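You operate a simulated robot arm through the tools that you are given. There is no shell and no other tool. Be economical: measure what you need, move in short steps, check, and stop when the job is done.

You are at the controls of a simulated two-armed robot. One attempt, no reset.

Task
Fetch the red brake block and stand it on top of the seals box. Take the label card from the top of the red table and leave it on the name plate there. Put the red reflector on the top of the red table away on the top of the supply box. Open the drawer with green tabs, put the silver shim pack on the top of the steel bench away in the inside of the drawer with green tabs and shut the tabs again. Take the white cap from the top of the white table and leave it on top of the silver steel pinion on the top of the green bench. Any order will do. Set down upright: red brake block, red reflector.
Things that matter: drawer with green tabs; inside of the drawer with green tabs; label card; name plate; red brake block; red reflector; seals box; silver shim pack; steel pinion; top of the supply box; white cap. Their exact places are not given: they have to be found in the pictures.

It is judged by the outcome, as a careful person would: the job done as asked, and still so three seconds after it is handed in. It fails if anything else is knocked over, pushed out of place, dropped, spilled or broken. Lids that push on must go on centred and level and be pressed home; caps that screw on are set level and turned clockwise until they are tight.

Robot
Two 7-joint arms with two-finger grippers on one trunk, on a base that drives. Base frame: it is fixed to the floor where the robot stands at the start and does not move with it; the origin is under the middle of the robot, x ahead of it, y to its left, z up. Readings come in cm, degrees, newtons and seconds.
The left shoulder is at the start at [6, 17.9, 108], the right one opposite. With the tool pointing down near the work surface each hand reaches from about 26 to 66 cm from the robot's upright axis, wherever it stands, measured 20 degrees to its own side. Places, roughly: drawer with green tabs [-760, 250, 70]; inside of the drawer with green tabs [-780, 250, 60]; label card [50, 25, 75]; name plate [50, 50, 75]; red brake block (5x4x10 cm) [50, -10, 90]; red reflector (7x4x5 cm) [60, 40, 80]; seals box [-225, -350, 75]; silver shim pack [-200, 100, 75]; steel pinion [-175, 250, 75]; top of the supply box (72x20 cm) [-128, -268, 58]; white cap (4x4x3 cm) [-110, 340, 80]. Payload 1.96 kg a hand.
The TCP of each hand is the grasp point between the finger pads, 2 cm short of the fingertips. In the tool frame z runs along the fingers and y along their closing line. The gripper opens to 7.2 cm. The gripper's body begins 3.8 cm behind the TCP.
Orientation is told as [roll, pitch, yaw] about the base's x, y, z axes, in that order, counted from this pose: with the fingers straight down and closing along the base's y, the tool's x points along the base's -x, its y along +y and its z along -z.

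Tools
- The arms move only by the tool apply_moves. It takes "left_plan", "right_plan" or both (then of equal length, played together; a hand with none holds still); each is a list of rows, each an object of numbers (a shift or turn left out is 0, a gripper value left out holds the last): "dx", "dy", "dz": the shift along the base's x, y, z in cm; "ax", "ay", "az": the turn, a rotation vector about the base's x, y, z in degrees; "grip": the finger opening in cm, from 0 to 7.2. In form: [{"dx": .., "dy": .., "dz": .., "ax": .., "ay": .., "az": .., "grip": ..}, ...]. A call has 1 to 20 rows; each row shifts and turns the commanded pose from where the row before left it. Rows are played at 5 a second. More than 5 cm and 8.6 degrees between two rows, or a gripper value outside its range, and nothing of the call is played. Where a pose cannot be reached the arm comes as near as it can. A force on the tool above 40 N (or 10 N above the force at the start of the call, whichever is more), or a blocked arm, ends the call early, and 0.2 s more pass. Each finger travels about 15.3 cm/s and halts on what it meets, pressing with about 30 N; the grip force reading is that of the motor and also rises with nothing between the fingers. The clock runs only during rows and for 0.2 s after the last one: add rows that do not move to give the fingers time. The reply holds the time, the measured pose of the TCP, the force on the tool along the base axes, the opening and the grip force, in the units named above and with some noise, with the torque about the TCP (base axes, N m) and any sound that the robot's microphone picked up.
- Cameras (640 x 400 px; columns grow to the right, rows downward): "scene" is now at [0.52, 2.84, 163.81]; the picture's right is [0.43, -0.90, 0.00], its down [-0.73, -0.35, -0.58] and it looks along [0.53, 0.25, -0.81] (base axes); focal length 268 px, centre (320, 200). "left" rides on the left gripper at [7.1, -1.9, -8.2] in its tool frame; the picture's right is [0.26, 0.97, 0.00], its down [-0.67, 0.18, -0.72] and it looks along [-0.69, 0.19, 0.70] (tool axes); focal length 280 px, centre (320, 200). "right" rides on the right gripper at [7.1, 1.9, -8.2] in its tool frame; the picture's right is [-0.26, 0.97, 0.00], its down [-0.67, -0.18, -0.72] and it looks along [-0.69, -0.19, 0.70] (tool axes); focal length 280 px, centre (320, 200).
- capture(camera): a new picture of that camera. It takes no simulated time.
- lift_body(by): slides the trunk up (or, below 0, down) by that many cm; the arms and the scene camera ride with it, the base frame stays. It gives what a move gives, with no picture.
- roll_base(legs): drives the robot by 1 to 6 legs, each [ahead, left, turn to the left] in cm, cm and degrees, along the robot's own axes; the way and the turn of a leg run together, so that a leg with both is an arc; at most 150 cm and 180 degrees a leg. The arms and the cameras ride along, it lands a little off, and it stops where it bumps. It gives what a move gives.
- pan_tilt(pan, tilt): turns the head with the scene camera to pan (to the left, within 86 degrees either way) and tilt (down, from -29 to 69), counted from straight ahead of the robot. It gives what a move gives.
- locate(camera, pixels): for up to 12 pixels [column, row] of the newest picture of that camera ("zoom" is the newest enlarged one), the place [x, y, z] in the base frame of the surface seen there, good to about 0.2 cm, but the place of the scene camera against the robot may be out by one fixed shift of up to 1.8 cm in any direction. It takes no simulated time.
- inspect(camera, box): a new picture of the part [left, top, right, bottom] of that camera's present view, enlarged. It takes no simulated time.
- sign_off(): hands the job in; it is judged then, once.

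Go step by step. Measure first, check grasps and placings, and put right what went wrong. The budget is 124 turns and 144 pictures, counting those below and the enlarged ones. Unless the task says otherwise, let go and move clear before handing in.

The tools are called after "Emit:" as name(argument=value, ...) on one line, values as JSON. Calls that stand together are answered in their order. apply_moves: Moves the arms, as the interface text tells. Its arguments: {"type":"object","properties":{"left_plan":{"type":"array"},"right_plan":{"type":"array"}},"required":[]} The other tools are called the same way: lift_body (by) slides the trunk up or down; roll_base (legs) drives the base; pan_tilt (pan, tilt) turns the head that bears the scene camera; capture (camera) takes a picture; locate (camera, pixels) gives the place of the surface under pixels of a picture; inspect (camera, box) takes an enlarged picture of a part of a camera's view; sign_off () hands the job in.

At the start:

```text
time_s: 0.0
left_tcp_pos: [29.96, 31.64, 108.9]
left_orientation: [0.0, 0.0, 0.1]
left_ft_force: [-0.3, 0.0, 0.2]
left_wrist_torque: [-0.02, 0.05, -0.03]
left_width: 7.2
left_gripper_force: 0.1
right_tcp_pos: [33.97, 0.03, 110.52]
right_orientation: [0.0, 0.0, 0.0]
right_ft_force: [0.4, -0.6, 0.0]
right_wrist_torque: [-0.01, -0.06, -0.01]
right_width: 7.2
right_gripper_force: 0.1
trunk travel left (down, up): [-72.5, 26.5]
robot x, y, heading: [0.04, 0.06, 0.1]
head pan, tilt: [25.3, 54.3]
```

scene: 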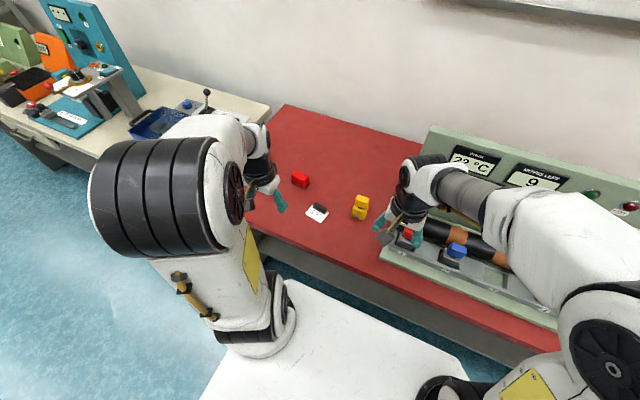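
right: 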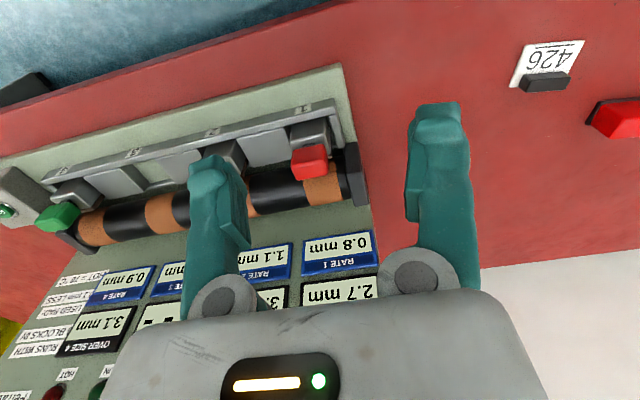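
left: 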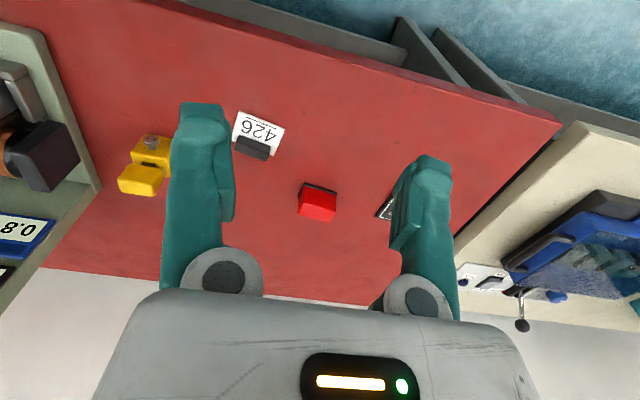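

The red table holds the card "426" (scene 317,212), the red reflector (300,180), a yellow thing, and a drum rig with coloured blocks (red at 407,235). I'll look closer and locate these.

Emit:
inspect(camera="left", box=[100, 80, 500, 330])

Emit:
inspect(camera="right", box=[0, 50, 400, 300])

Emit:
locate(camera="left", pixels=[[258, 128], [252, 148], [320, 200], [318, 212], [385, 207], [150, 160], [237, 115], [284, 127], [234, 140]])

Emit:
locate(camera="right", pixels=[[308, 160], [320, 170], [310, 130], [345, 200], [60, 215], [180, 165], [545, 80], [615, 118], [350, 180]])

```text
1.60 times, centred on (300, 205) of left
```

zoom: 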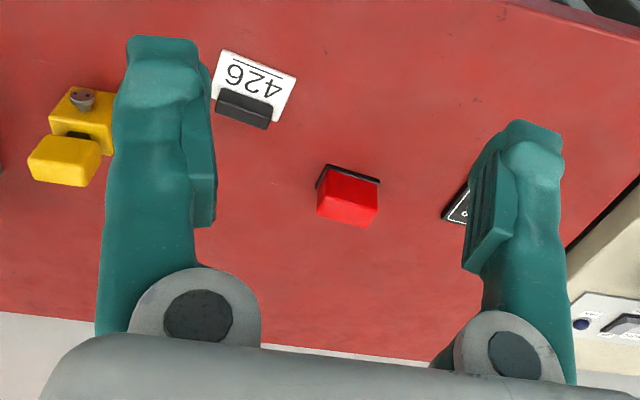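

```text
1.60 times, centred on (200, 175) of right
```

zoom: 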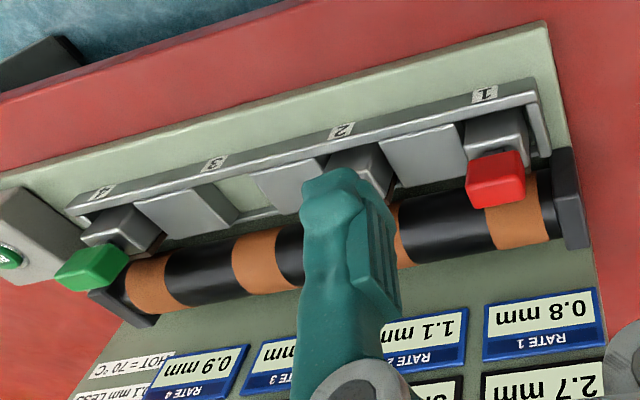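

```text
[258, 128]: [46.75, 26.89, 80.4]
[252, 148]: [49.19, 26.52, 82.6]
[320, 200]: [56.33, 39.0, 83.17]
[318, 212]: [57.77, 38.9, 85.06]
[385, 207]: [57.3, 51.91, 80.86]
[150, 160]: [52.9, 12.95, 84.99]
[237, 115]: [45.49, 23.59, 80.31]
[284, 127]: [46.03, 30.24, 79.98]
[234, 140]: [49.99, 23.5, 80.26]
```

```text
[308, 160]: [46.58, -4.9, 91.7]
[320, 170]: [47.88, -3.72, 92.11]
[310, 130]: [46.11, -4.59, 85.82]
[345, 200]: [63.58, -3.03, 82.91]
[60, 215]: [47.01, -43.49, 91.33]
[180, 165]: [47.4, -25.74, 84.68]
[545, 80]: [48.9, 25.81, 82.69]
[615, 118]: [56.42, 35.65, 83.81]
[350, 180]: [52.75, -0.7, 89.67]
```

The red block sits in shoe 1 of a drum rig with labels; I'll read the rig's panel before touching it.

Emit:
apply_moves(right_plan=[{"dy": -5, "dz": 3}, {"dy": -5, "dz": 3}, {"dx": -3, "dy": -5, "dz": 2}, {"dx": -3, "dy": -4}], left_plan=[{"dx": -3}, {"dx": -3}, {"dz": 3}, {}])

Emit:
pan_tilt(pan=-15, tilt=50)

Emit:
capture(camera="scene")

Emit:
capture(camera="right")

```text
refused: row 1 steps farther than a row can; nothing moved
```

```text
time_s: 1.1
left_tcp_pos: [29.97, 31.65, 108.87]
left_orientation: [-0.1, 0.1, 0.0]
left_ft_force: [0.7, -0.1, 0.4]
left_wrist_torque: [0.0, -0.01, 0.03]
left_width: 7.21
left_gripper_force: 0.0
right_tcp_pos: [33.98, -0.03, 110.47]
right_orientation: [0.0, 0.0, 0.0]
right_ft_force: [0.3, -0.2, 0.1]
right_wrist_torque: [0.02, -0.02, 0.0]
right_width: 7.19
right_gripper_force: 0.1
trunk travel left (down, up): [-72.5, 26.5]
robot x, y, heading: [0.32, -0.13, -0.2]
head pan, tilt: [-15.0, 50.0]
```

```text
138 pictures are left
```

scene: 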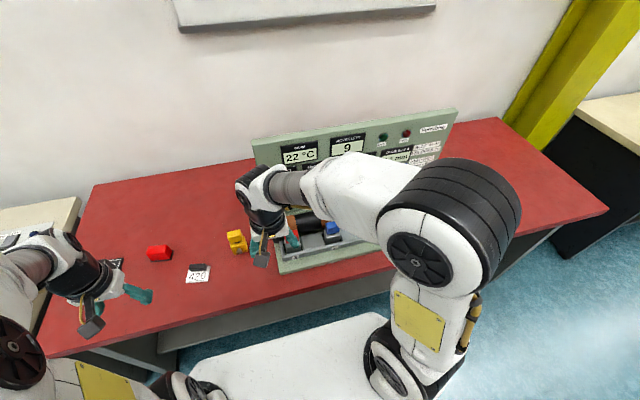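

```text
137 pictures are left
```

right: 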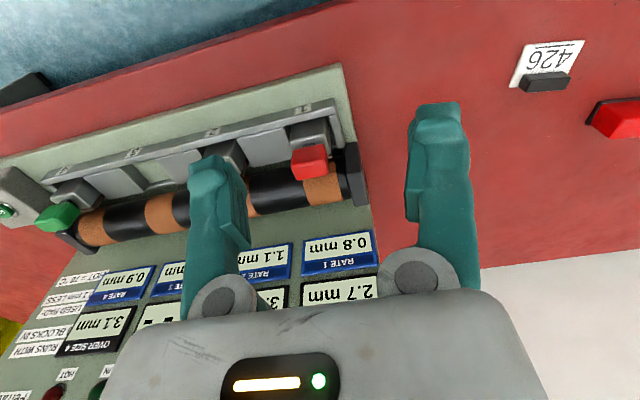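

The arm hides the panel; I'll swing the right hand aside to read it.

Emit:
apply_moves(right_plan=[{"dz": 4.5}, {"dz": 4.5}, {"dy": -4.8}, {"dy": -4.8}, {"dy": -4.8}, {"dy": -4.8}, {"dy": -4.8}, {"dy": -4.8}, {"dy": -4.8}])

Emit:
inspect(camera="scene", box=[220, 90, 480, 280])

Emit:
capture(camera="right")

```text
time_s: 3.1
left_tcp_pos: [29.97, 31.55, 108.96]
left_orientation: [0.2, 0.0, 0.0]
left_ft_force: [-0.2, 0.1, -0.4]
left_wrist_torque: [-0.01, 0.01, 0.05]
left_width: 7.2
left_gripper_force: 0.0
right_tcp_pos: [33.54, -33.97, 110.91]
right_orientation: [0.0, 0.0, 0.1]
right_ft_force: [-0.4, -0.6, -0.6]
right_wrist_torque: [0.02, 0.0, -0.03]
right_width: 7.2
right_gripper_force: 0.1
right hand out of reach, approached as far as the arm can: row 1, 2
trunk travel left (down, up): [-72.5, 26.5]
robot x, y, heading: [0.21, -0.29, 0.1]
head pan, tilt: [-15.0, 50.0]
```

```text
2.11 times, centred on (350, 185) of scene
```

zoom: 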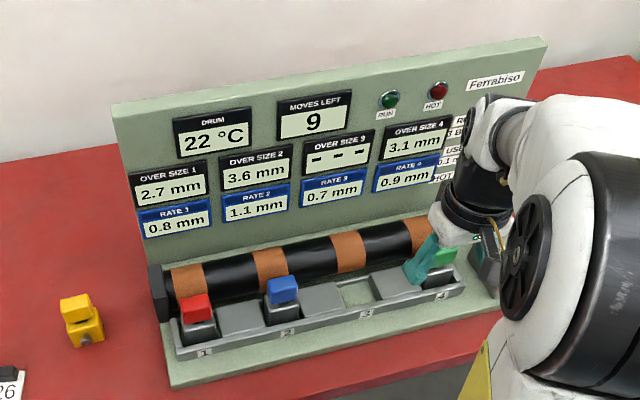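

```text
135 pictures are left
```

right: 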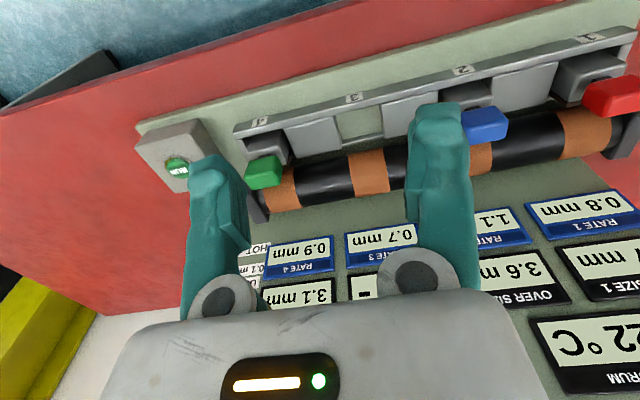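

The rig has a notice at its right; I'll read it after shifting the hand.

Emit:
apply_moves(right_plan=[{"dx": -4.8}, {"dx": -4.8}, {"dy": -4.8}, {"dy": -4.8}, {"dy": -4.8}])

Emit:
inspect(camera="scene", box=[360, 90, 480, 190])

Emit:
inspect(camera="right", box=[180, 60, 480, 340])

```text
time_s: 4.3
left_tcp_pos: [29.86, 31.52, 108.99]
left_orientation: [0.1, 0.0, 0.0]
left_ft_force: [-0.5, 0.0, -0.2]
left_wrist_torque: [0.02, 0.02, 0.0]
left_width: 7.23
left_gripper_force: 0.1
right_tcp_pos: [24.02, -48.44, 110.28]
right_orientation: [-0.1, -0.1, 0.1]
right_ft_force: [-0.8, -0.4, -0.3]
right_wrist_torque: [0.02, -0.01, 0.01]
right_width: 7.21
right_gripper_force: 0.1
right hand out of reach, approached as far as the arm can: row 5
trunk travel left (down, up): [-72.5, 26.5]
robot x, y, heading: [0.15, -0.1, -0.1]
head pan, tilt: [-15.0, 50.0]
```

```text
4.00 times, centred on (420, 140) of scene
```

zoom: 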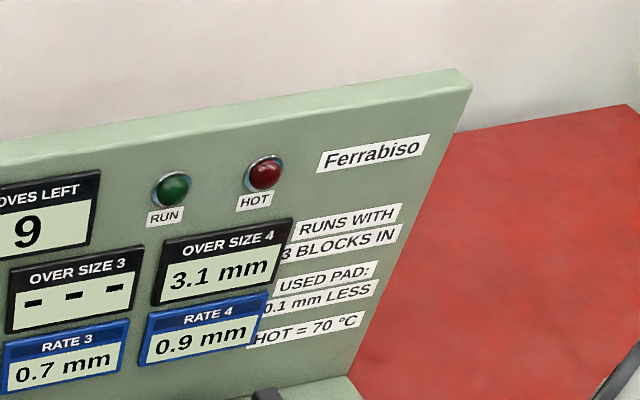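

```text
1.43 times, centred on (330, 200) of right
```

zoom: 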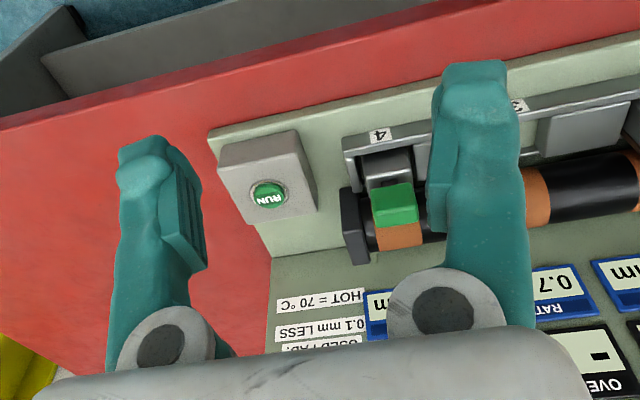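

Nothing requires running the rig; the red block just has to come out. I'll bring the right hand over near it and look closely.

Emit:
apply_moves(right_plan=[{"dy": 4.8}, {"dy": 4.8}, {"dy": 4.8}, {"dy": 4.8}, {"dy": 4.8}, {"dy": 4.8}, {"dy": 4.8}, {"dy": 4.8}, {"dy": 4.8}, {"dx": 4.8}, {"dz": -3, "dx": 3}, {"dz": -3, "dx": 3}])

Emit:
capture(camera="right")

Emit:
inspect(camera="scene", box=[220, 180, 400, 290])

```text
time_s: 6.9
left_tcp_pos: [30.15, 31.64, 108.9]
left_orientation: [0.0, 0.1, 0.0]
left_ft_force: [-0.5, -0.3, 0.3]
left_wrist_torque: [-0.01, 0.0, -0.01]
left_width: 7.19
left_gripper_force: 0.0
right_tcp_pos: [38.87, -7.26, 102.81]
right_orientation: [0.1, 0.1, 0.0]
right_ft_force: [-0.1, 0.2, 0.6]
right_wrist_torque: [-0.01, 0.0, -0.01]
right_width: 7.21
right_gripper_force: 0.0
right hand out of reach, approached as far as the arm can: row 4, 5, 6, 7
trunk travel left (down, up): [-72.5, 26.5]
robot x, y, heading: [0.14, 0.09, -0.2]
head pan, tilt: [-15.0, 50.0]
```

```text
132 pictures are left
```

right: 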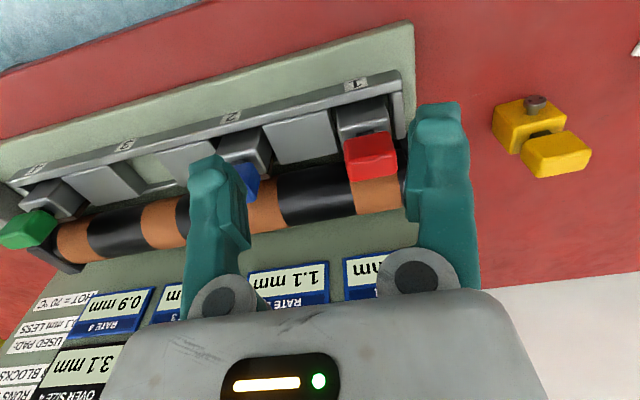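

```text
3.56 times, centred on (310, 235) of scene
```

zoom: 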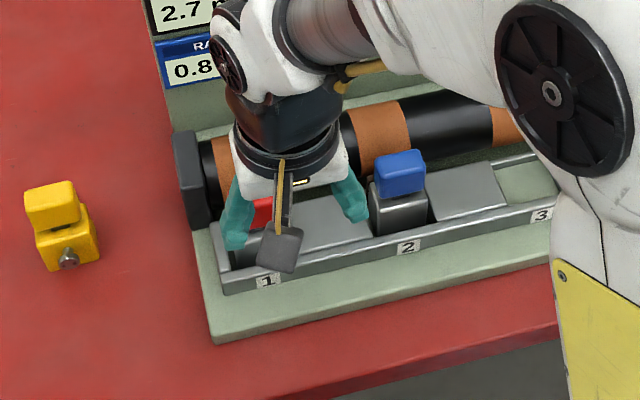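

Zoom on the red block from the wrist camera to get its edges.

Emit:
inspect(camera="right", box=[300, 60, 460, 230])

Emit:
locate(camera="right", pixels=[[352, 152], [388, 147], [345, 138], [388, 133], [352, 178], [395, 172], [370, 142], [370, 172], [345, 115], [384, 108], [360, 130]])

```text
2.35 times, centred on (380, 145) of right
```

zoom: 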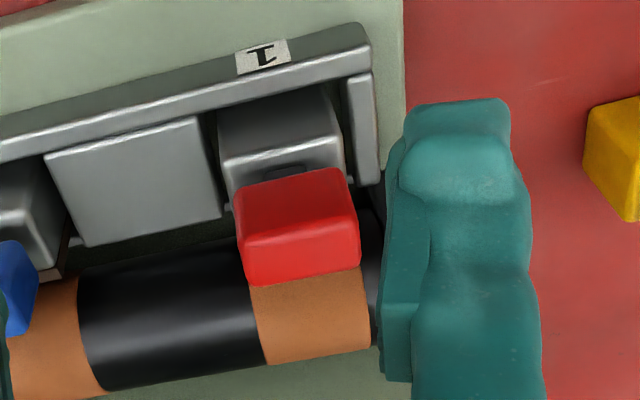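

```text
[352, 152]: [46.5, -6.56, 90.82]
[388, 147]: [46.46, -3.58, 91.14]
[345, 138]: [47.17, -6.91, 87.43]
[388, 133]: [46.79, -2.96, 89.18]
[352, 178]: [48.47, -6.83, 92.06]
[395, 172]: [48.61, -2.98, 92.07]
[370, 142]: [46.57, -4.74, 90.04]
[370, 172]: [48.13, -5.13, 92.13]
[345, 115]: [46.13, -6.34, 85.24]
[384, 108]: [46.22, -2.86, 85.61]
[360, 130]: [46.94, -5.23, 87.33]
```

Red cap spans y -7.0…-3.0, x 46.5…~49.5, top z 92.1. Approach over it with the right hand, first to z 96.

Emit:
apply_moves(right_plan=[{"dx": 4, "dy": 1.2}, {"dx": 4, "dy": 1}, {"dx": 1}, {"dz": -4}, {"dz": -3}, {}])

Emit:
capture(camera="right")

Emit:
capture(camera="scene")

```text
time_s: 8.3
left_tcp_pos: [29.95, 31.52, 108.84]
left_orientation: [0.0, 0.0, 0.0]
left_ft_force: [-1.1, -0.3, -0.6]
left_wrist_torque: [0.0, -0.03, 0.03]
left_width: 7.22
left_gripper_force: 0.2
right_tcp_pos: [47.7, -5.19, 95.7]
right_orientation: [0.0, -0.1, 0.0]
right_ft_force: [0.1, -0.2, -0.5]
right_wrist_torque: [0.01, -0.01, -0.01]
right_width: 7.18
right_gripper_force: 0.1
trunk travel left (down, up): [-72.5, 26.5]
robot x, y, heading: [0.34, 0.06, 0.0]
head pan, tilt: [-15.0, 50.0]
```

```text
129 pictures are left
```

right: 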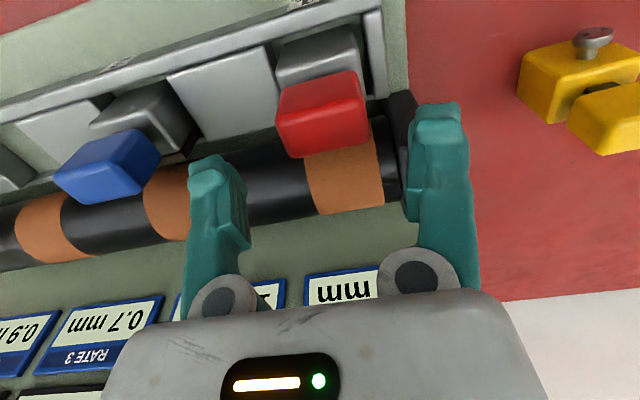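

```text
128 pictures are left
```

scene: 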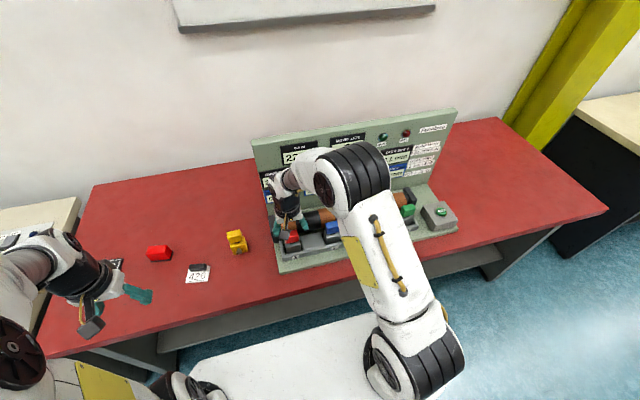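

Aligned; narrow the opening to 5.8 and descend to z≈91, then close.

Emit:
apply_moves(right_plan=[{"grip": 5.8}, {"dz": -2.5, "dx": 0.2, "dy": 0.2}, {"dz": -2.4}, {}, {"grip": 3}, {}, {}])

Emit:
capture(camera="right")

```text
time_s: 9.9
left_tcp_pos: [29.93, 31.63, 108.96]
left_orientation: [0.0, 0.0, 0.0]
left_ft_force: [-0.3, 0.9, -0.3]
left_wrist_torque: [0.0, 0.0, -0.01]
left_width: 7.19
left_gripper_force: 0.0
right_tcp_pos: [47.98, -5.01, 90.9]
right_orientation: [0.0, 0.0, 0.0]
right_ft_force: [0.0, -0.5, 0.2]
right_wrist_torque: [0.01, -0.03, 0.02]
right_width: 4.33
right_gripper_force: 29.9
trunk travel left (down, up): [-72.5, 26.5]
robot x, y, heading: [-0.08, -0.04, 0.2]
head pan, tilt: [-15.0, 50.0]
```

```text
127 pictures are left
```

right: 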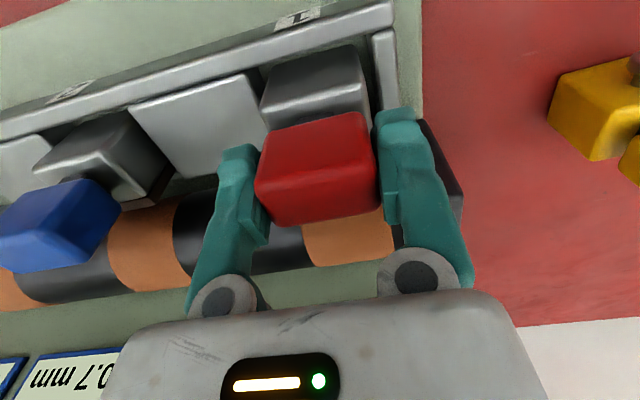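

Gripped at 4.3 cm. Lift straight up in steps.

Emit:
apply_moves(right_plan=[{"dz": 0.7}, {"dz": 1.5}, {"dz": 3}, {"dz": 3}, {}])

Emit:
capture(camera="right")

Emit:
inspect(camera="scene", box=[220, 100, 460, 280])

```text
time_s: 11.1
left_tcp_pos: [30.09, 31.61, 108.91]
left_orientation: [0.0, 0.0, 0.0]
left_ft_force: [0.1, -1.1, -0.8]
left_wrist_torque: [0.0, -0.04, -0.02]
left_width: 7.21
left_gripper_force: 0.0
right_tcp_pos: [48.02, -5.14, 98.9]
right_orientation: [0.1, 0.1, -0.1]
right_ft_force: [0.9, -0.5, -3.7]
right_wrist_torque: [0.0, -0.01, 0.0]
right_width: 4.32
right_gripper_force: 30.4
trunk travel left (down, up): [-72.5, 26.5]
robot x, y, heading: [0.24, 0.03, 0.3]
head pan, tilt: [-15.0, 50.0]
```

```text
126 pictures are left
```

right: 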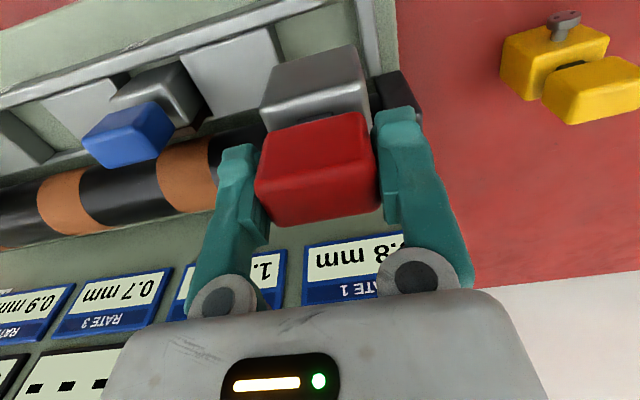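

```text
2.22 times, centred on (340, 190) of scene
```

zoom: 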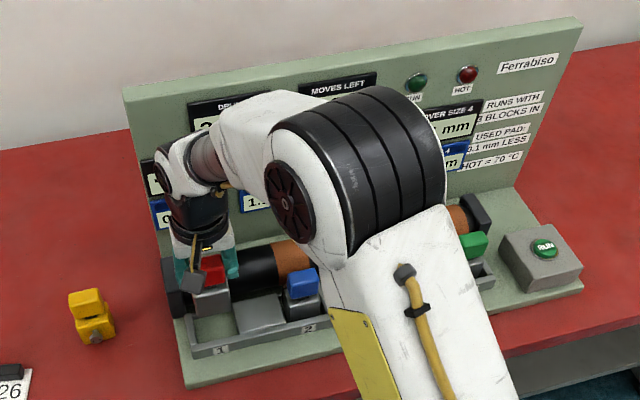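

The block is out cleanly. Retract it, and bring the left hand lower to look at the card and the name plate.

Emit:
apply_moves(right_plan=[{"dz": 4.8}, {"dz": 4}, {"dx": -4.8}, {"dx": -4.8}, {"dx": -4.8}, {"dy": -4.8}, {"dy": -4.8}], left_plan=[{"dx": 4.5}, {"dy": 4.5}, {"dy": 4.5}, {"dz": -4.5}, {"dz": -4.5}, {}, {}])

Emit:
capture(camera="left")

Emit:
pan_tilt(pan=20, tilt=50)

Emit:
capture(camera="scene")

```text
time_s: 12.7
left_tcp_pos: [34.72, 40.49, 99.91]
left_orientation: [0.1, 0.1, 0.0]
left_ft_force: [0.7, 0.2, -0.8]
left_wrist_torque: [-0.02, 0.0, 0.0]
left_width: 7.2
left_gripper_force: 0.0
right_tcp_pos: [33.78, -14.47, 105.96]
right_orientation: [-0.1, 0.1, 0.1]
right_ft_force: [-0.2, 0.2, -2.6]
right_wrist_torque: [0.0, -0.02, 0.01]
right_width: 4.35
right_gripper_force: 30.0
right hand out of reach, approached as far as the arm can: row 2
trunk travel left (down, up): [-72.5, 26.5]
robot x, y, heading: [0.14, 0.11, -0.1]
head pan, tilt: [-15.0, 50.0]
```

```text
124 pictures are left
```

left: 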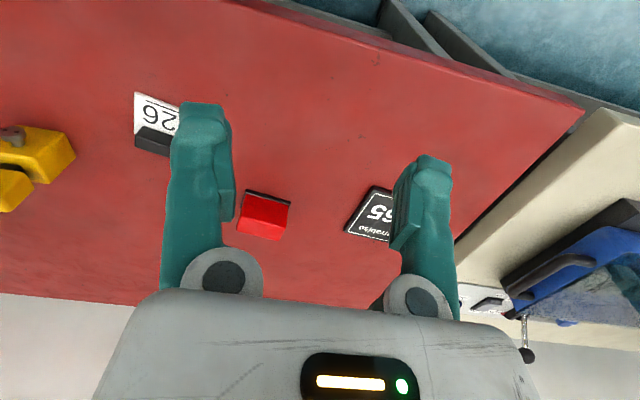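

```text
time_s: 13.7
left_tcp_pos: [34.56, 40.59, 99.88]
left_orientation: [0.0, 0.0, 0.0]
left_ft_force: [0.6, 0.5, -0.6]
left_wrist_torque: [-0.02, 0.03, 0.03]
left_width: 7.2
left_gripper_force: 0.1
right_tcp_pos: [33.92, -14.3, 105.87]
right_orientation: [-0.1, 0.0, 0.1]
right_ft_force: [0.4, 0.3, -2.5]
right_wrist_torque: [-0.01, 0.01, -0.01]
right_width: 4.35
right_gripper_force: 30.5
trunk travel left (down, up): [-72.5, 26.5]
robot x, y, heading: [0.21, -0.24, 0.0]
head pan, tilt: [20.0, 50.0]
```

```text
123 pictures are left
```

scene: 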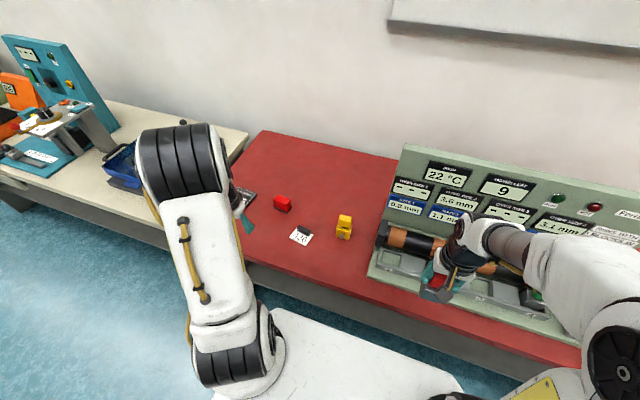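

The name plate (370,215 in left) is partly behind a finger; I'll shift the left hand left/forward to see plate, then the card.

Emit:
apply_moves(left_plan=[{"dy": 4.5, "dz": -1}, {"dy": 4.5, "dz": -1}, {}])

Emit:
inspect(camera="left", box=[160, 100, 460, 300])

Emit:
capture(camera="left")

```text
time_s: 14.5
left_tcp_pos: [34.64, 49.69, 97.98]
left_orientation: [0.1, -0.1, 0.0]
left_ft_force: [-0.7, 0.0, -0.6]
left_wrist_torque: [0.02, 0.0, 0.01]
left_width: 7.17
left_gripper_force: 0.0
right_tcp_pos: [33.76, -14.52, 105.97]
right_orientation: [0.1, -0.1, 0.1]
right_ft_force: [-0.6, 0.7, -2.7]
right_wrist_torque: [0.0, -0.02, 0.02]
right_width: 4.32
right_gripper_force: 29.9
trunk travel left (down, up): [-72.5, 26.5]
robot x, y, heading: [0.23, 0.12, 0.2]
head pan, tilt: [20.0, 50.0]
```

```text
2.00 times, centred on (310, 200) of left
```

zoom: 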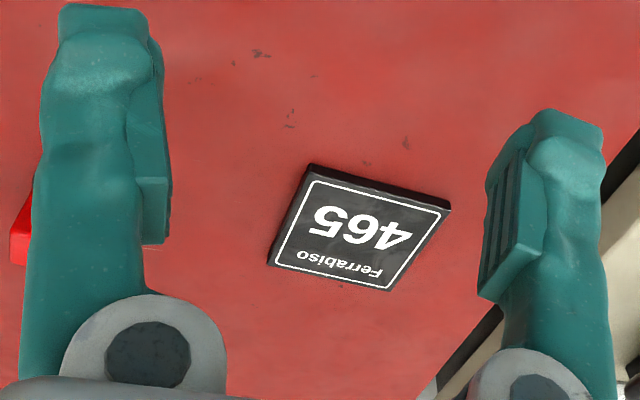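

```text
121 pictures are left
```

left: 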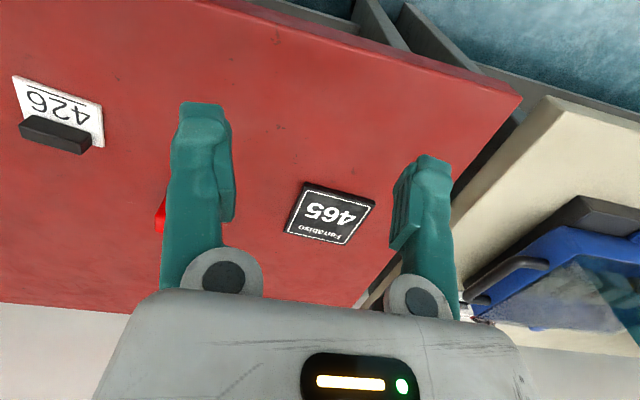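

Locate the plate and card corners.

Emit:
locate(camera="left", pixels=[[306, 184], [374, 205], [287, 230], [343, 243], [330, 212], [13, 77], [102, 106], [24, 117], [103, 146], [60, 95], [55, 132], [22, 128]])

Emit:
inspect(camera="left", box=[0, 60, 150, 160])

```text
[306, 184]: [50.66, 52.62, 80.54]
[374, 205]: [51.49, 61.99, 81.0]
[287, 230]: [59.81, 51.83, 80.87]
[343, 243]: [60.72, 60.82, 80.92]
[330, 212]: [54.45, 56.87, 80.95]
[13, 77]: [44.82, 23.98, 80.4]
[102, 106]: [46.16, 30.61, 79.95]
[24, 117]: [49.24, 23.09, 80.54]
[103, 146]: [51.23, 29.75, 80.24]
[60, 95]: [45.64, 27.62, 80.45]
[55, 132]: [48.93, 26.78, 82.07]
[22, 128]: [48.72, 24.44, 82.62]
```

```text
4.00 times, centred on (75, 110) of left
```

zoom: 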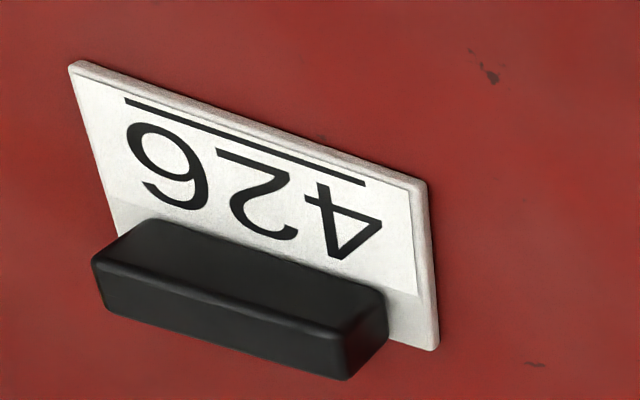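

Plate centre ≈ (55.7,56.8,81), yaw ≈ -5°, card yaw ≈ -10.5° with a black bar; plate is too far (79 cm) so I'll drive the base 30 cm left. First retract left hand a bit.

Emit:
apply_moves(left_plan=[{"dy": -4.8}, {"dy": -4.8}, {"dy": -4.8}, {"dy": -4.8}, {"dz": 4.5}])

Emit:
roll_base(legs=[[0, 28, 0]])

Emit:
capture(camera="left")

Emit:
capture(camera="scene")

```text
time_s: 15.7
left_tcp_pos: [34.57, 30.4, 102.47]
left_orientation: [0.0, 0.0, 0.0]
left_ft_force: [-0.5, 0.3, -0.4]
left_wrist_torque: [-0.01, 0.01, -0.01]
left_width: 7.21
left_gripper_force: 0.0
right_tcp_pos: [33.55, -14.39, 105.94]
right_orientation: [-0.1, -0.1, -0.1]
right_ft_force: [0.0, 1.4, -3.0]
right_wrist_torque: [-0.03, 0.01, 0.02]
right_width: 4.34
right_gripper_force: 30.2
trunk travel left (down, up): [-72.5, 26.5]
robot x, y, heading: [-0.44, 0.17, 0.2]
head pan, tilt: [20.0, 50.0]
```

```text
time_s: 17.6
left_tcp_pos: [34.54, 58.05, 102.31]
left_orientation: [0.1, 0.1, 0.1]
left_ft_force: [-0.1, -0.4, 0.3]
left_wrist_torque: [-0.02, -0.02, -0.02]
left_width: 7.21
left_gripper_force: 0.1
right_tcp_pos: [33.65, 13.19, 105.91]
right_orientation: [0.0, 0.0, 0.1]
right_ft_force: [-0.5, 0.4, -2.5]
right_wrist_torque: [0.0, -0.01, 0.01]
right_width: 4.34
right_gripper_force: 29.8
trunk travel left (down, up): [-72.5, 26.5]
robot x, y, heading: [-0.0, 27.36, 0.1]
head pan, tilt: [20.0, 50.0]
```

```text
119 pictures are left
```

left: 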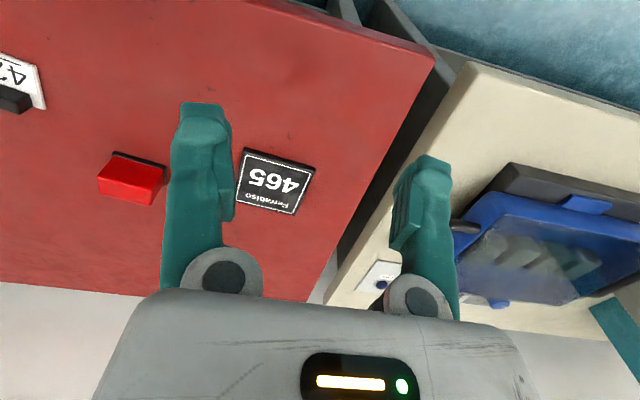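

```text
118 pictures are left
```

scene: 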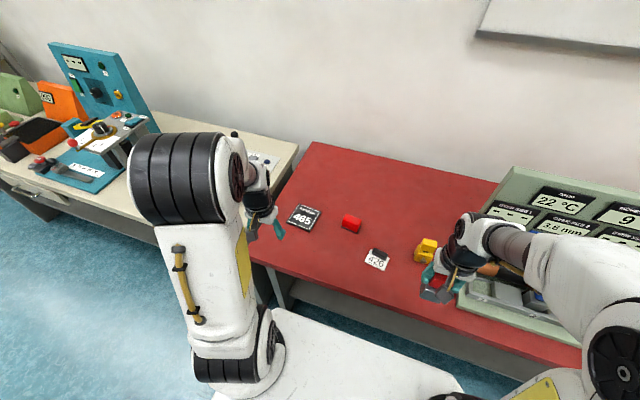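

Move left hand near the card for a close measurement, shifting the right hand aside.

Emit:
apply_moves(right_plan=[{"dy": -4.8}, {"dy": -4.8}, {"dy": -4.8}, {}, {}, {}, {}, {}, {}], left_plan=[{"dy": -4.8}, {"dy": -4.8}, {"dy": -4.8}, {"dy": -4.8}, {"dy": -4.8}, {"dy": -4.8}, {"dz": -3.5, "dx": 1}, {"dz": -4.5, "az": -5}, {"az": -5}])

Emit:
capture(camera="left")

```text
time_s: 19.6
left_tcp_pos: [35.58, 29.49, 94.53]
left_orientation: [-0.1, 0.0, -10.0]
left_ft_force: [0.5, 0.5, 0.2]
left_wrist_torque: [0.03, 0.03, 0.01]
left_width: 7.2
left_gripper_force: 0.0
right_tcp_pos: [33.77, -1.41, 106.18]
right_orientation: [0.0, -0.1, 0.1]
right_ft_force: [-0.1, 0.2, -3.2]
right_wrist_torque: [-0.04, -0.01, -0.02]
right_width: 4.34
right_gripper_force: 30.1
trunk travel left (down, up): [-72.5, 26.5]
robot x, y, heading: [0.17, 27.9, 0.4]
head pan, tilt: [20.0, 50.0]
```

```text
117 pictures are left
```

left: 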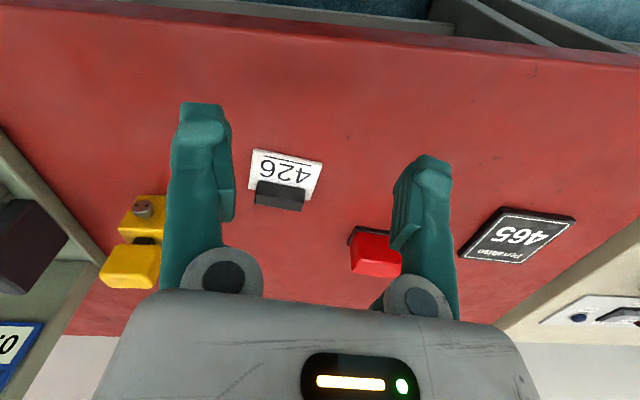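

Emit:
inspect(camera="left", box=[230, 140, 340, 220])

Emit:
locate(camera="left", pixels=[[258, 183], [304, 191], [256, 194], [301, 200], [280, 192], [254, 150], [321, 163], [308, 200], [278, 205], [250, 188]])

```text
5.00 times, centred on (285, 180) of left
```

zoom: 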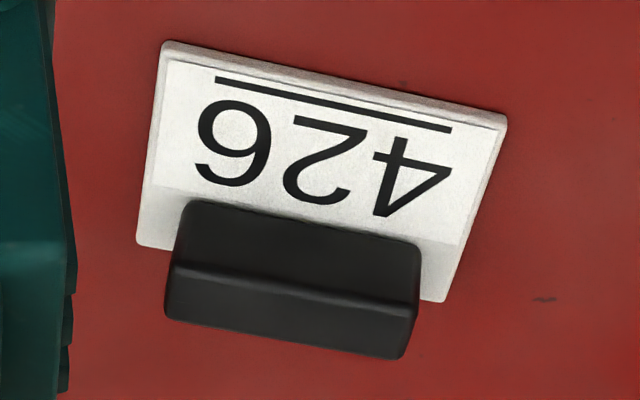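

```text
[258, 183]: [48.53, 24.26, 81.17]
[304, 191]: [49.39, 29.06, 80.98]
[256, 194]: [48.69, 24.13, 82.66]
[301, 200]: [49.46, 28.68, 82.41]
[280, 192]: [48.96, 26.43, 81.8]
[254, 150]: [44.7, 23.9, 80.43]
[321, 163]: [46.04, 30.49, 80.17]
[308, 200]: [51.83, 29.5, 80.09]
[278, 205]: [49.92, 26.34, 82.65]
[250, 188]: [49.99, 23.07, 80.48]
```

Bar centre ≈ (49.5,26.4), length 4.8, top 82.65. Approach with yaw -10.5°.

Emit:
apply_moves(left_plan=[{"dx": 4.6, "dy": -1}, {"dx": 4.6, "dy": -1}, {"dx": 4.6, "dy": -1.1}, {"dz": -4}, {"dz": -3}, {}])

Emit:
capture(camera="left")

```text
time_s: 21.0
left_tcp_pos: [49.38, 26.36, 87.46]
left_orientation: [0.0, 0.1, -10.0]
left_ft_force: [1.0, 0.6, 1.4]
left_wrist_torque: [-0.04, -0.02, 0.0]
left_width: 7.2
left_gripper_force: 0.0
right_tcp_pos: [33.79, -1.49, 106.18]
right_orientation: [-0.1, 0.0, 0.1]
right_ft_force: [-0.1, 0.4, -2.1]
right_wrist_torque: [0.01, -0.05, 0.01]
right_width: 4.33
right_gripper_force: 30.3
trunk travel left (down, up): [-72.5, 26.5]
robot x, y, heading: [-0.0, 27.6, 0.3]
head pan, tilt: [20.0, 50.0]
```

```text
115 pictures are left
```

left: 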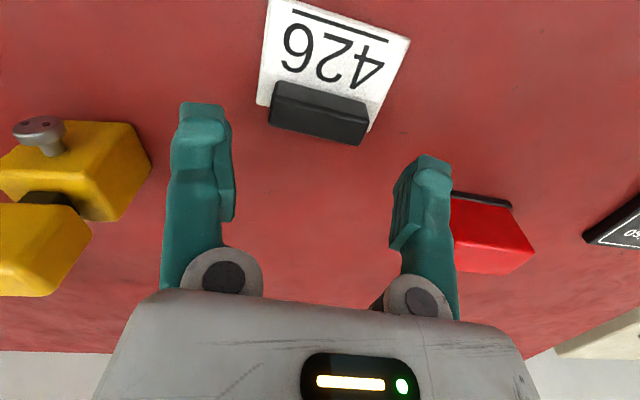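

Descend to z≈83.1 and close.

Emit:
apply_moves(left_plan=[{"dz": -2.2}, {"dz": -2.1}, {}, {"grip": 3.5}, {}, {}])

Emit:
capture(camera="left")

```text
time_s: 22.4
left_tcp_pos: [49.42, 26.29, 83.16]
left_orientation: [0.1, 0.0, -9.8]
left_ft_force: [0.0, 0.5, -0.1]
left_wrist_torque: [0.02, 0.0, 0.0]
left_width: 5.03
left_gripper_force: 30.3
right_tcp_pos: [33.85, -1.51, 106.19]
right_orientation: [0.0, 0.0, 0.2]
right_ft_force: [0.0, -1.0, -3.4]
right_wrist_torque: [-0.03, -0.02, 0.01]
right_width: 4.31
right_gripper_force: 30.3
trunk travel left (down, up): [-72.5, 26.5]
robot x, y, heading: [-0.41, 27.63, 0.1]
head pan, tilt: [20.0, 50.0]
```

```text
114 pictures are left
```

left: 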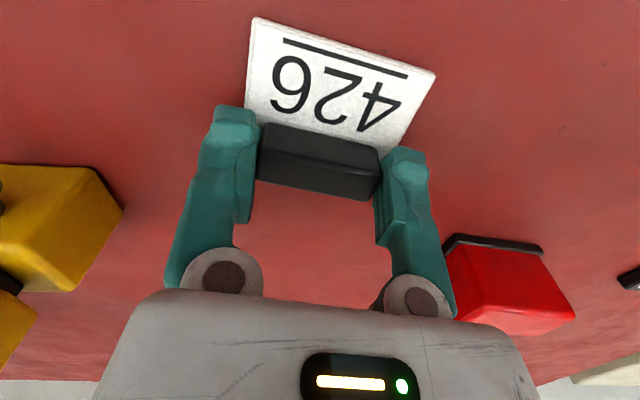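

Card held. Lift 8 cm and carry to above the plate with +5° turn.

Emit:
apply_moves(left_plan=[{"dz": 1}, {"dz": 3.5}, {"dz": 3.5}, {"dy": 4.8}, {"dy": 4.8}, {"dy": 4.8, "az": 2.5}, {"dy": 4.8, "az": 2.5}, {"dy": 4.8, "dx": 1}, {"dx": 3.3, "dy": 3}, {"dx": 3.3, "dy": 3.2}, {}])

Emit:
capture(camera="left")

```text
time_s: 24.8
left_tcp_pos: [56.63, 56.17, 90.87]
left_orientation: [0.0, -0.1, -4.9]
left_ft_force: [-0.6, -0.1, -0.6]
left_wrist_torque: [0.01, -0.05, -0.02]
left_width: 5.02
left_gripper_force: 29.9
right_tcp_pos: [33.8, -1.52, 106.22]
right_orientation: [0.1, 0.0, 0.1]
right_ft_force: [0.3, -1.0, -2.7]
right_wrist_torque: [-0.03, 0.0, -0.01]
right_width: 4.35
right_gripper_force: 30.5
trunk travel left (down, up): [-72.5, 26.5]
robot x, y, heading: [0.1, 27.83, -0.2]
head pan, tilt: [20.0, 50.0]
```

```text
113 pictures are left
```

left: 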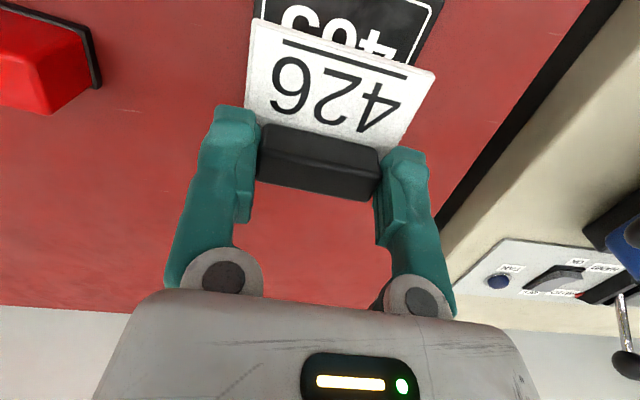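

Emit:
locate(camera="left", pixels=[[257, 24], [430, 75], [399, 143], [250, 104], [340, 90], [330, 135], [257, 8], [425, 35], [440, 3]])

```text
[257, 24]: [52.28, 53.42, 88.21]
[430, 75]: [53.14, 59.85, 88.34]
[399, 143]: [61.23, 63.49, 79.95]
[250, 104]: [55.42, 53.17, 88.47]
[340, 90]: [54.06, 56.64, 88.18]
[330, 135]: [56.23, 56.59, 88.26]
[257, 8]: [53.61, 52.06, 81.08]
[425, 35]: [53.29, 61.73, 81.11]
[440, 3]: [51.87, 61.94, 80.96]
```

Card centre now ≈(55.2,56.3); shift +0.5/+0.5, turn +1.5°, lower to TCP z≈84.2.

Emit:
apply_moves(left_plan=[{"dx": 0.5, "dy": 0.5, "az": 1.5}, {"dz": -3}, {"dz": -2.5}, {"dz": -0.7}, {"dz": -0.4}, {}])

Emit:
capture(camera="left")

Emit:
inspect(camera="scene", box=[240, 160, 400, 260])

```text
time_s: 26.2
left_tcp_pos: [57.57, 56.86, 84.45]
left_orientation: [0.0, -0.1, -3.4]
left_ft_force: [0.1, 0.1, -0.1]
left_wrist_torque: [0.01, 0.0, 0.02]
left_width: 5.03
left_gripper_force: 30.1
right_tcp_pos: [33.89, -1.49, 106.13]
right_orientation: [0.0, 0.0, 0.1]
right_ft_force: [0.0, 0.0, -3.1]
right_wrist_torque: [0.0, 0.02, 0.04]
right_width: 4.35
right_gripper_force: 29.9
trunk travel left (down, up): [-72.5, 26.5]
robot x, y, heading: [-0.3, 27.74, 0.0]
head pan, tilt: [20.0, 50.0]
```

```text
112 pictures are left
```

left: 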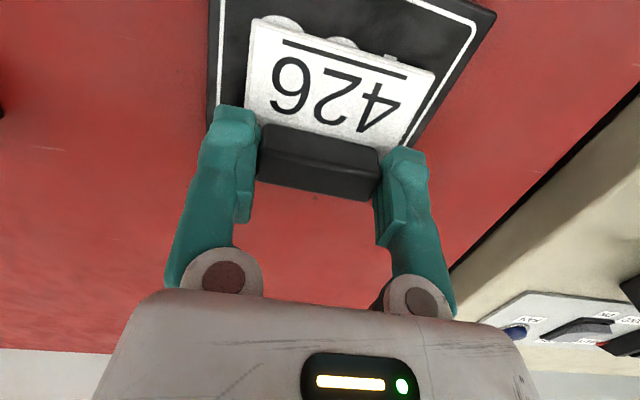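

```text
4.00 times, centred on (320, 210) of scene
```

zoom: 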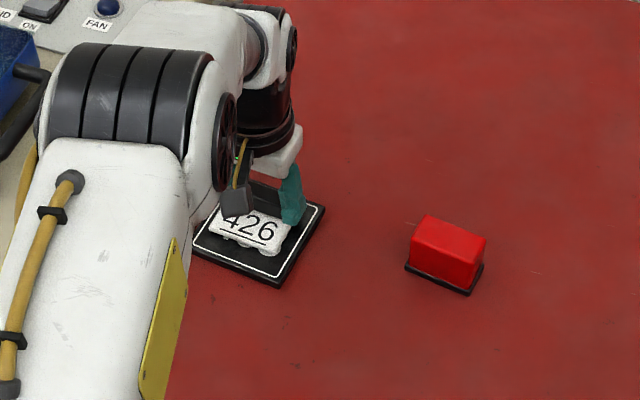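

Emit:
locate(camera="left", pixels=[[257, 24], [430, 75], [210, 90], [215, 10], [494, 12], [420, 148], [300, 40], [230, 60]])

```text
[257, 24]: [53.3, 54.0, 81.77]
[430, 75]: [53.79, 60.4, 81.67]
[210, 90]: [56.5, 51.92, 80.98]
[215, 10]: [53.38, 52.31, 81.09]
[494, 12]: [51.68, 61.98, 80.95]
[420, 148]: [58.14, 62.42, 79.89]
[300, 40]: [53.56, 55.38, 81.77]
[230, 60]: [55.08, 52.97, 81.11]
```

Card is ~0.3 above the plate and 0.4 too far in x; correct and set down.

Emit:
apply_moves(left_plan=[{"dx": -0.4, "dy": -0.2}, {"dz": -0.3}, {"dz": -0.15}, {}, {"grip": 6.6}, {}, {}])

Emit:
capture(camera="left")

```text
time_s: 27.8
left_tcp_pos: [57.18, 56.8, 83.99]
left_orientation: [0.0, 0.0, -3.3]
left_ft_force: [-0.7, 0.3, 0.3]
left_wrist_torque: [-0.01, -0.01, 0.01]
left_width: 6.6
left_gripper_force: 0.1
right_tcp_pos: [33.81, -1.41, 106.26]
right_orientation: [0.0, -0.1, 0.1]
right_ft_force: [0.2, 0.2, -2.6]
right_wrist_torque: [0.0, -0.01, 0.0]
right_width: 4.32
right_gripper_force: 30.0
trunk travel left (down, up): [-72.5, 26.5]
robot x, y, heading: [-0.25, 27.19, -0.0]
head pan, tilt: [20.0, 50.0]
```

```text
110 pictures are left
```

left: 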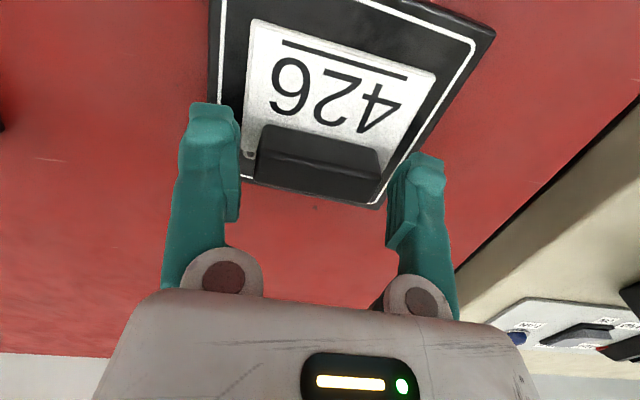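

Card is down and released. Rise and move to view the reflector.

Emit:
apply_moves(left_plan=[{"dz": 3}, {"dz": 4.5}, {"dx": -4.8}, {"dx": -4.8, "grip": 7.2}, {"dy": -4.8, "az": 3.4}, {"dy": -4.8}, {"dy": -4.8}, {"dy": -2.5}, {}])

Emit:
capture(camera="left")

Emit:
inspect(camera="scene", box=[240, 160, 400, 260])

```text
time_s: 29.8
left_tcp_pos: [47.89, 39.41, 91.75]
left_orientation: [0.0, 0.0, 0.0]
left_ft_force: [0.2, 0.6, 1.4]
left_wrist_torque: [0.01, -0.01, -0.01]
left_width: 7.2
left_gripper_force: 0.1
right_tcp_pos: [33.8, -1.34, 106.24]
right_orientation: [-0.1, 0.0, 0.1]
right_ft_force: [0.3, 0.1, -3.3]
right_wrist_torque: [0.0, -0.01, -0.05]
right_width: 4.33
right_gripper_force: 29.9
trunk travel left (down, up): [-72.5, 26.5]
robot x, y, heading: [-0.06, 27.83, 0.1]
head pan, tilt: [20.0, 50.0]
```

```text
109 pictures are left
```

left: 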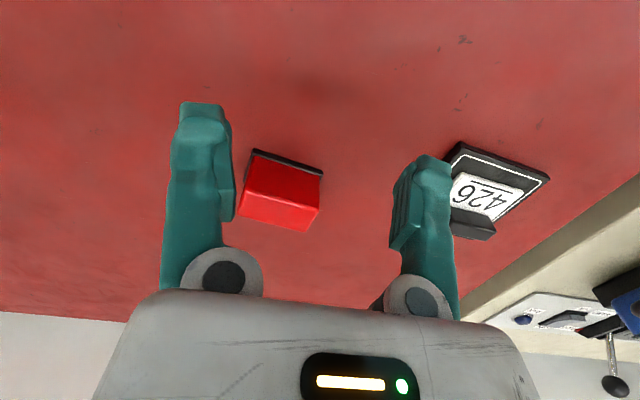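

```text
4.00 times, centred on (320, 210) of scene
```

zoom: 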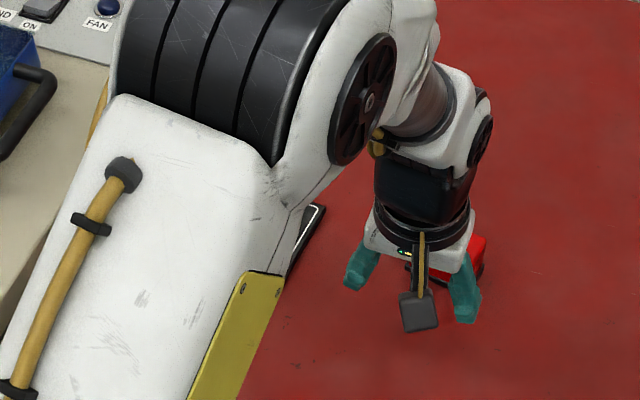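

Emit:
locate(camera="left", pixels=[[253, 156], [317, 175], [249, 187], [314, 207], [242, 213], [306, 228], [280, 205], [252, 151], [322, 171], [283, 175]])

Emit:
inspect(camera="left", box=[230, 140, 340, 240])

```text
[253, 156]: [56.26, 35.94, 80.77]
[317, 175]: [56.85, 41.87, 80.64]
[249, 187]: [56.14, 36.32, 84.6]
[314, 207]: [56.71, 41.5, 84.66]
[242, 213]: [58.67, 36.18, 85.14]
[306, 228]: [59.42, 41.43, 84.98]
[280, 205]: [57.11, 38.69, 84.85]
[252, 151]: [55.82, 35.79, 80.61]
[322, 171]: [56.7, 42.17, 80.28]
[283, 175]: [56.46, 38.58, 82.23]
```

```text
4.00 times, centred on (285, 190) of left
```

zoom: 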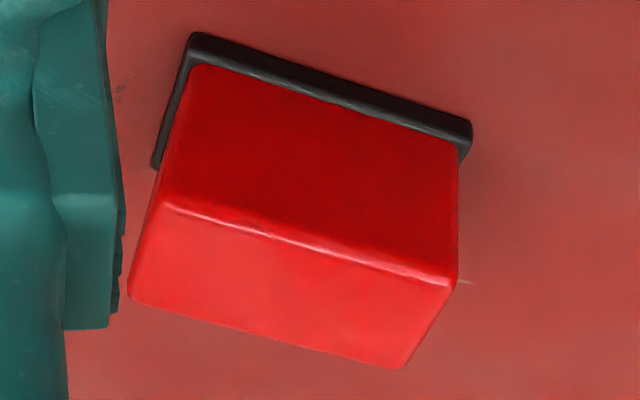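

Reflector body centre ≈(57.9,38.7), yaw ≈ -7°, top 85.1. Approach and grip along its length.

Emit:
apply_moves(left_plan=[{"dx": 3.4, "dy": -0.3, "az": -3.5}, {"dx": 3.4, "dy": -0.4, "az": -3.5}, {"dx": 3.2}, {"dz": -3}, {}])

Emit:
capture(camera="left")

```text
time_s: 31.0
left_tcp_pos: [57.46, 38.74, 88.68]
left_orientation: [-0.1, 0.0, -7.2]
left_ft_force: [-0.7, -1.1, 0.0]
left_wrist_torque: [-0.01, -0.01, 0.0]
left_width: 7.21
left_gripper_force: 0.0
right_tcp_pos: [33.79, -1.37, 106.21]
right_orientation: [0.1, 0.0, 0.1]
right_ft_force: [-0.6, 0.1, -3.0]
right_wrist_torque: [0.02, 0.01, 0.03]
right_width: 4.33
right_gripper_force: 29.7
trunk travel left (down, up): [-72.5, 26.5]
robot x, y, heading: [-0.26, 27.33, 0.1]
head pan, tilt: [20.0, 50.0]
```

```text
106 pictures are left
```

left: 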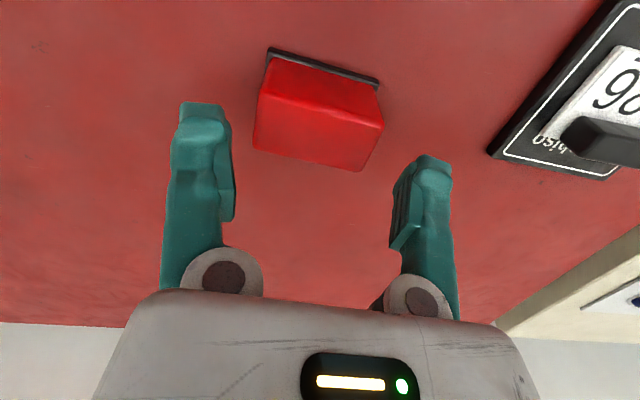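

Emit:
apply_moves(left_plan=[{"dz": -2.4, "dx": 0.3}, {"dz": -2.3}, {}, {"grip": 4.5}, {}, {}])

Emit:
capture(camera="left")

```text
time_s: 32.4
left_tcp_pos: [57.97, 38.83, 83.97]
left_orientation: [0.0, 0.1, -6.9]
left_ft_force: [-0.3, -0.3, 0.6]
left_wrist_torque: [0.03, -0.01, -0.03]
left_width: 6.87
left_gripper_force: 29.9
right_tcp_pos: [33.83, -1.38, 106.21]
right_orientation: [-0.1, 0.0, 0.1]
right_ft_force: [-0.1, -0.3, -2.5]
right_wrist_torque: [0.01, -0.04, -0.01]
right_width: 4.36
right_gripper_force: 29.7
trunk travel left (down, up): [-72.5, 26.5]
robot x, y, heading: [-0.0, 28.12, 0.3]
head pan, tilt: [20.0, 50.0]
```

```text
105 pictures are left
```

left: 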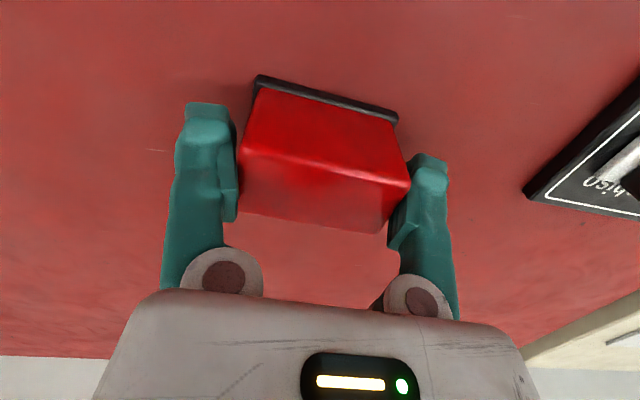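

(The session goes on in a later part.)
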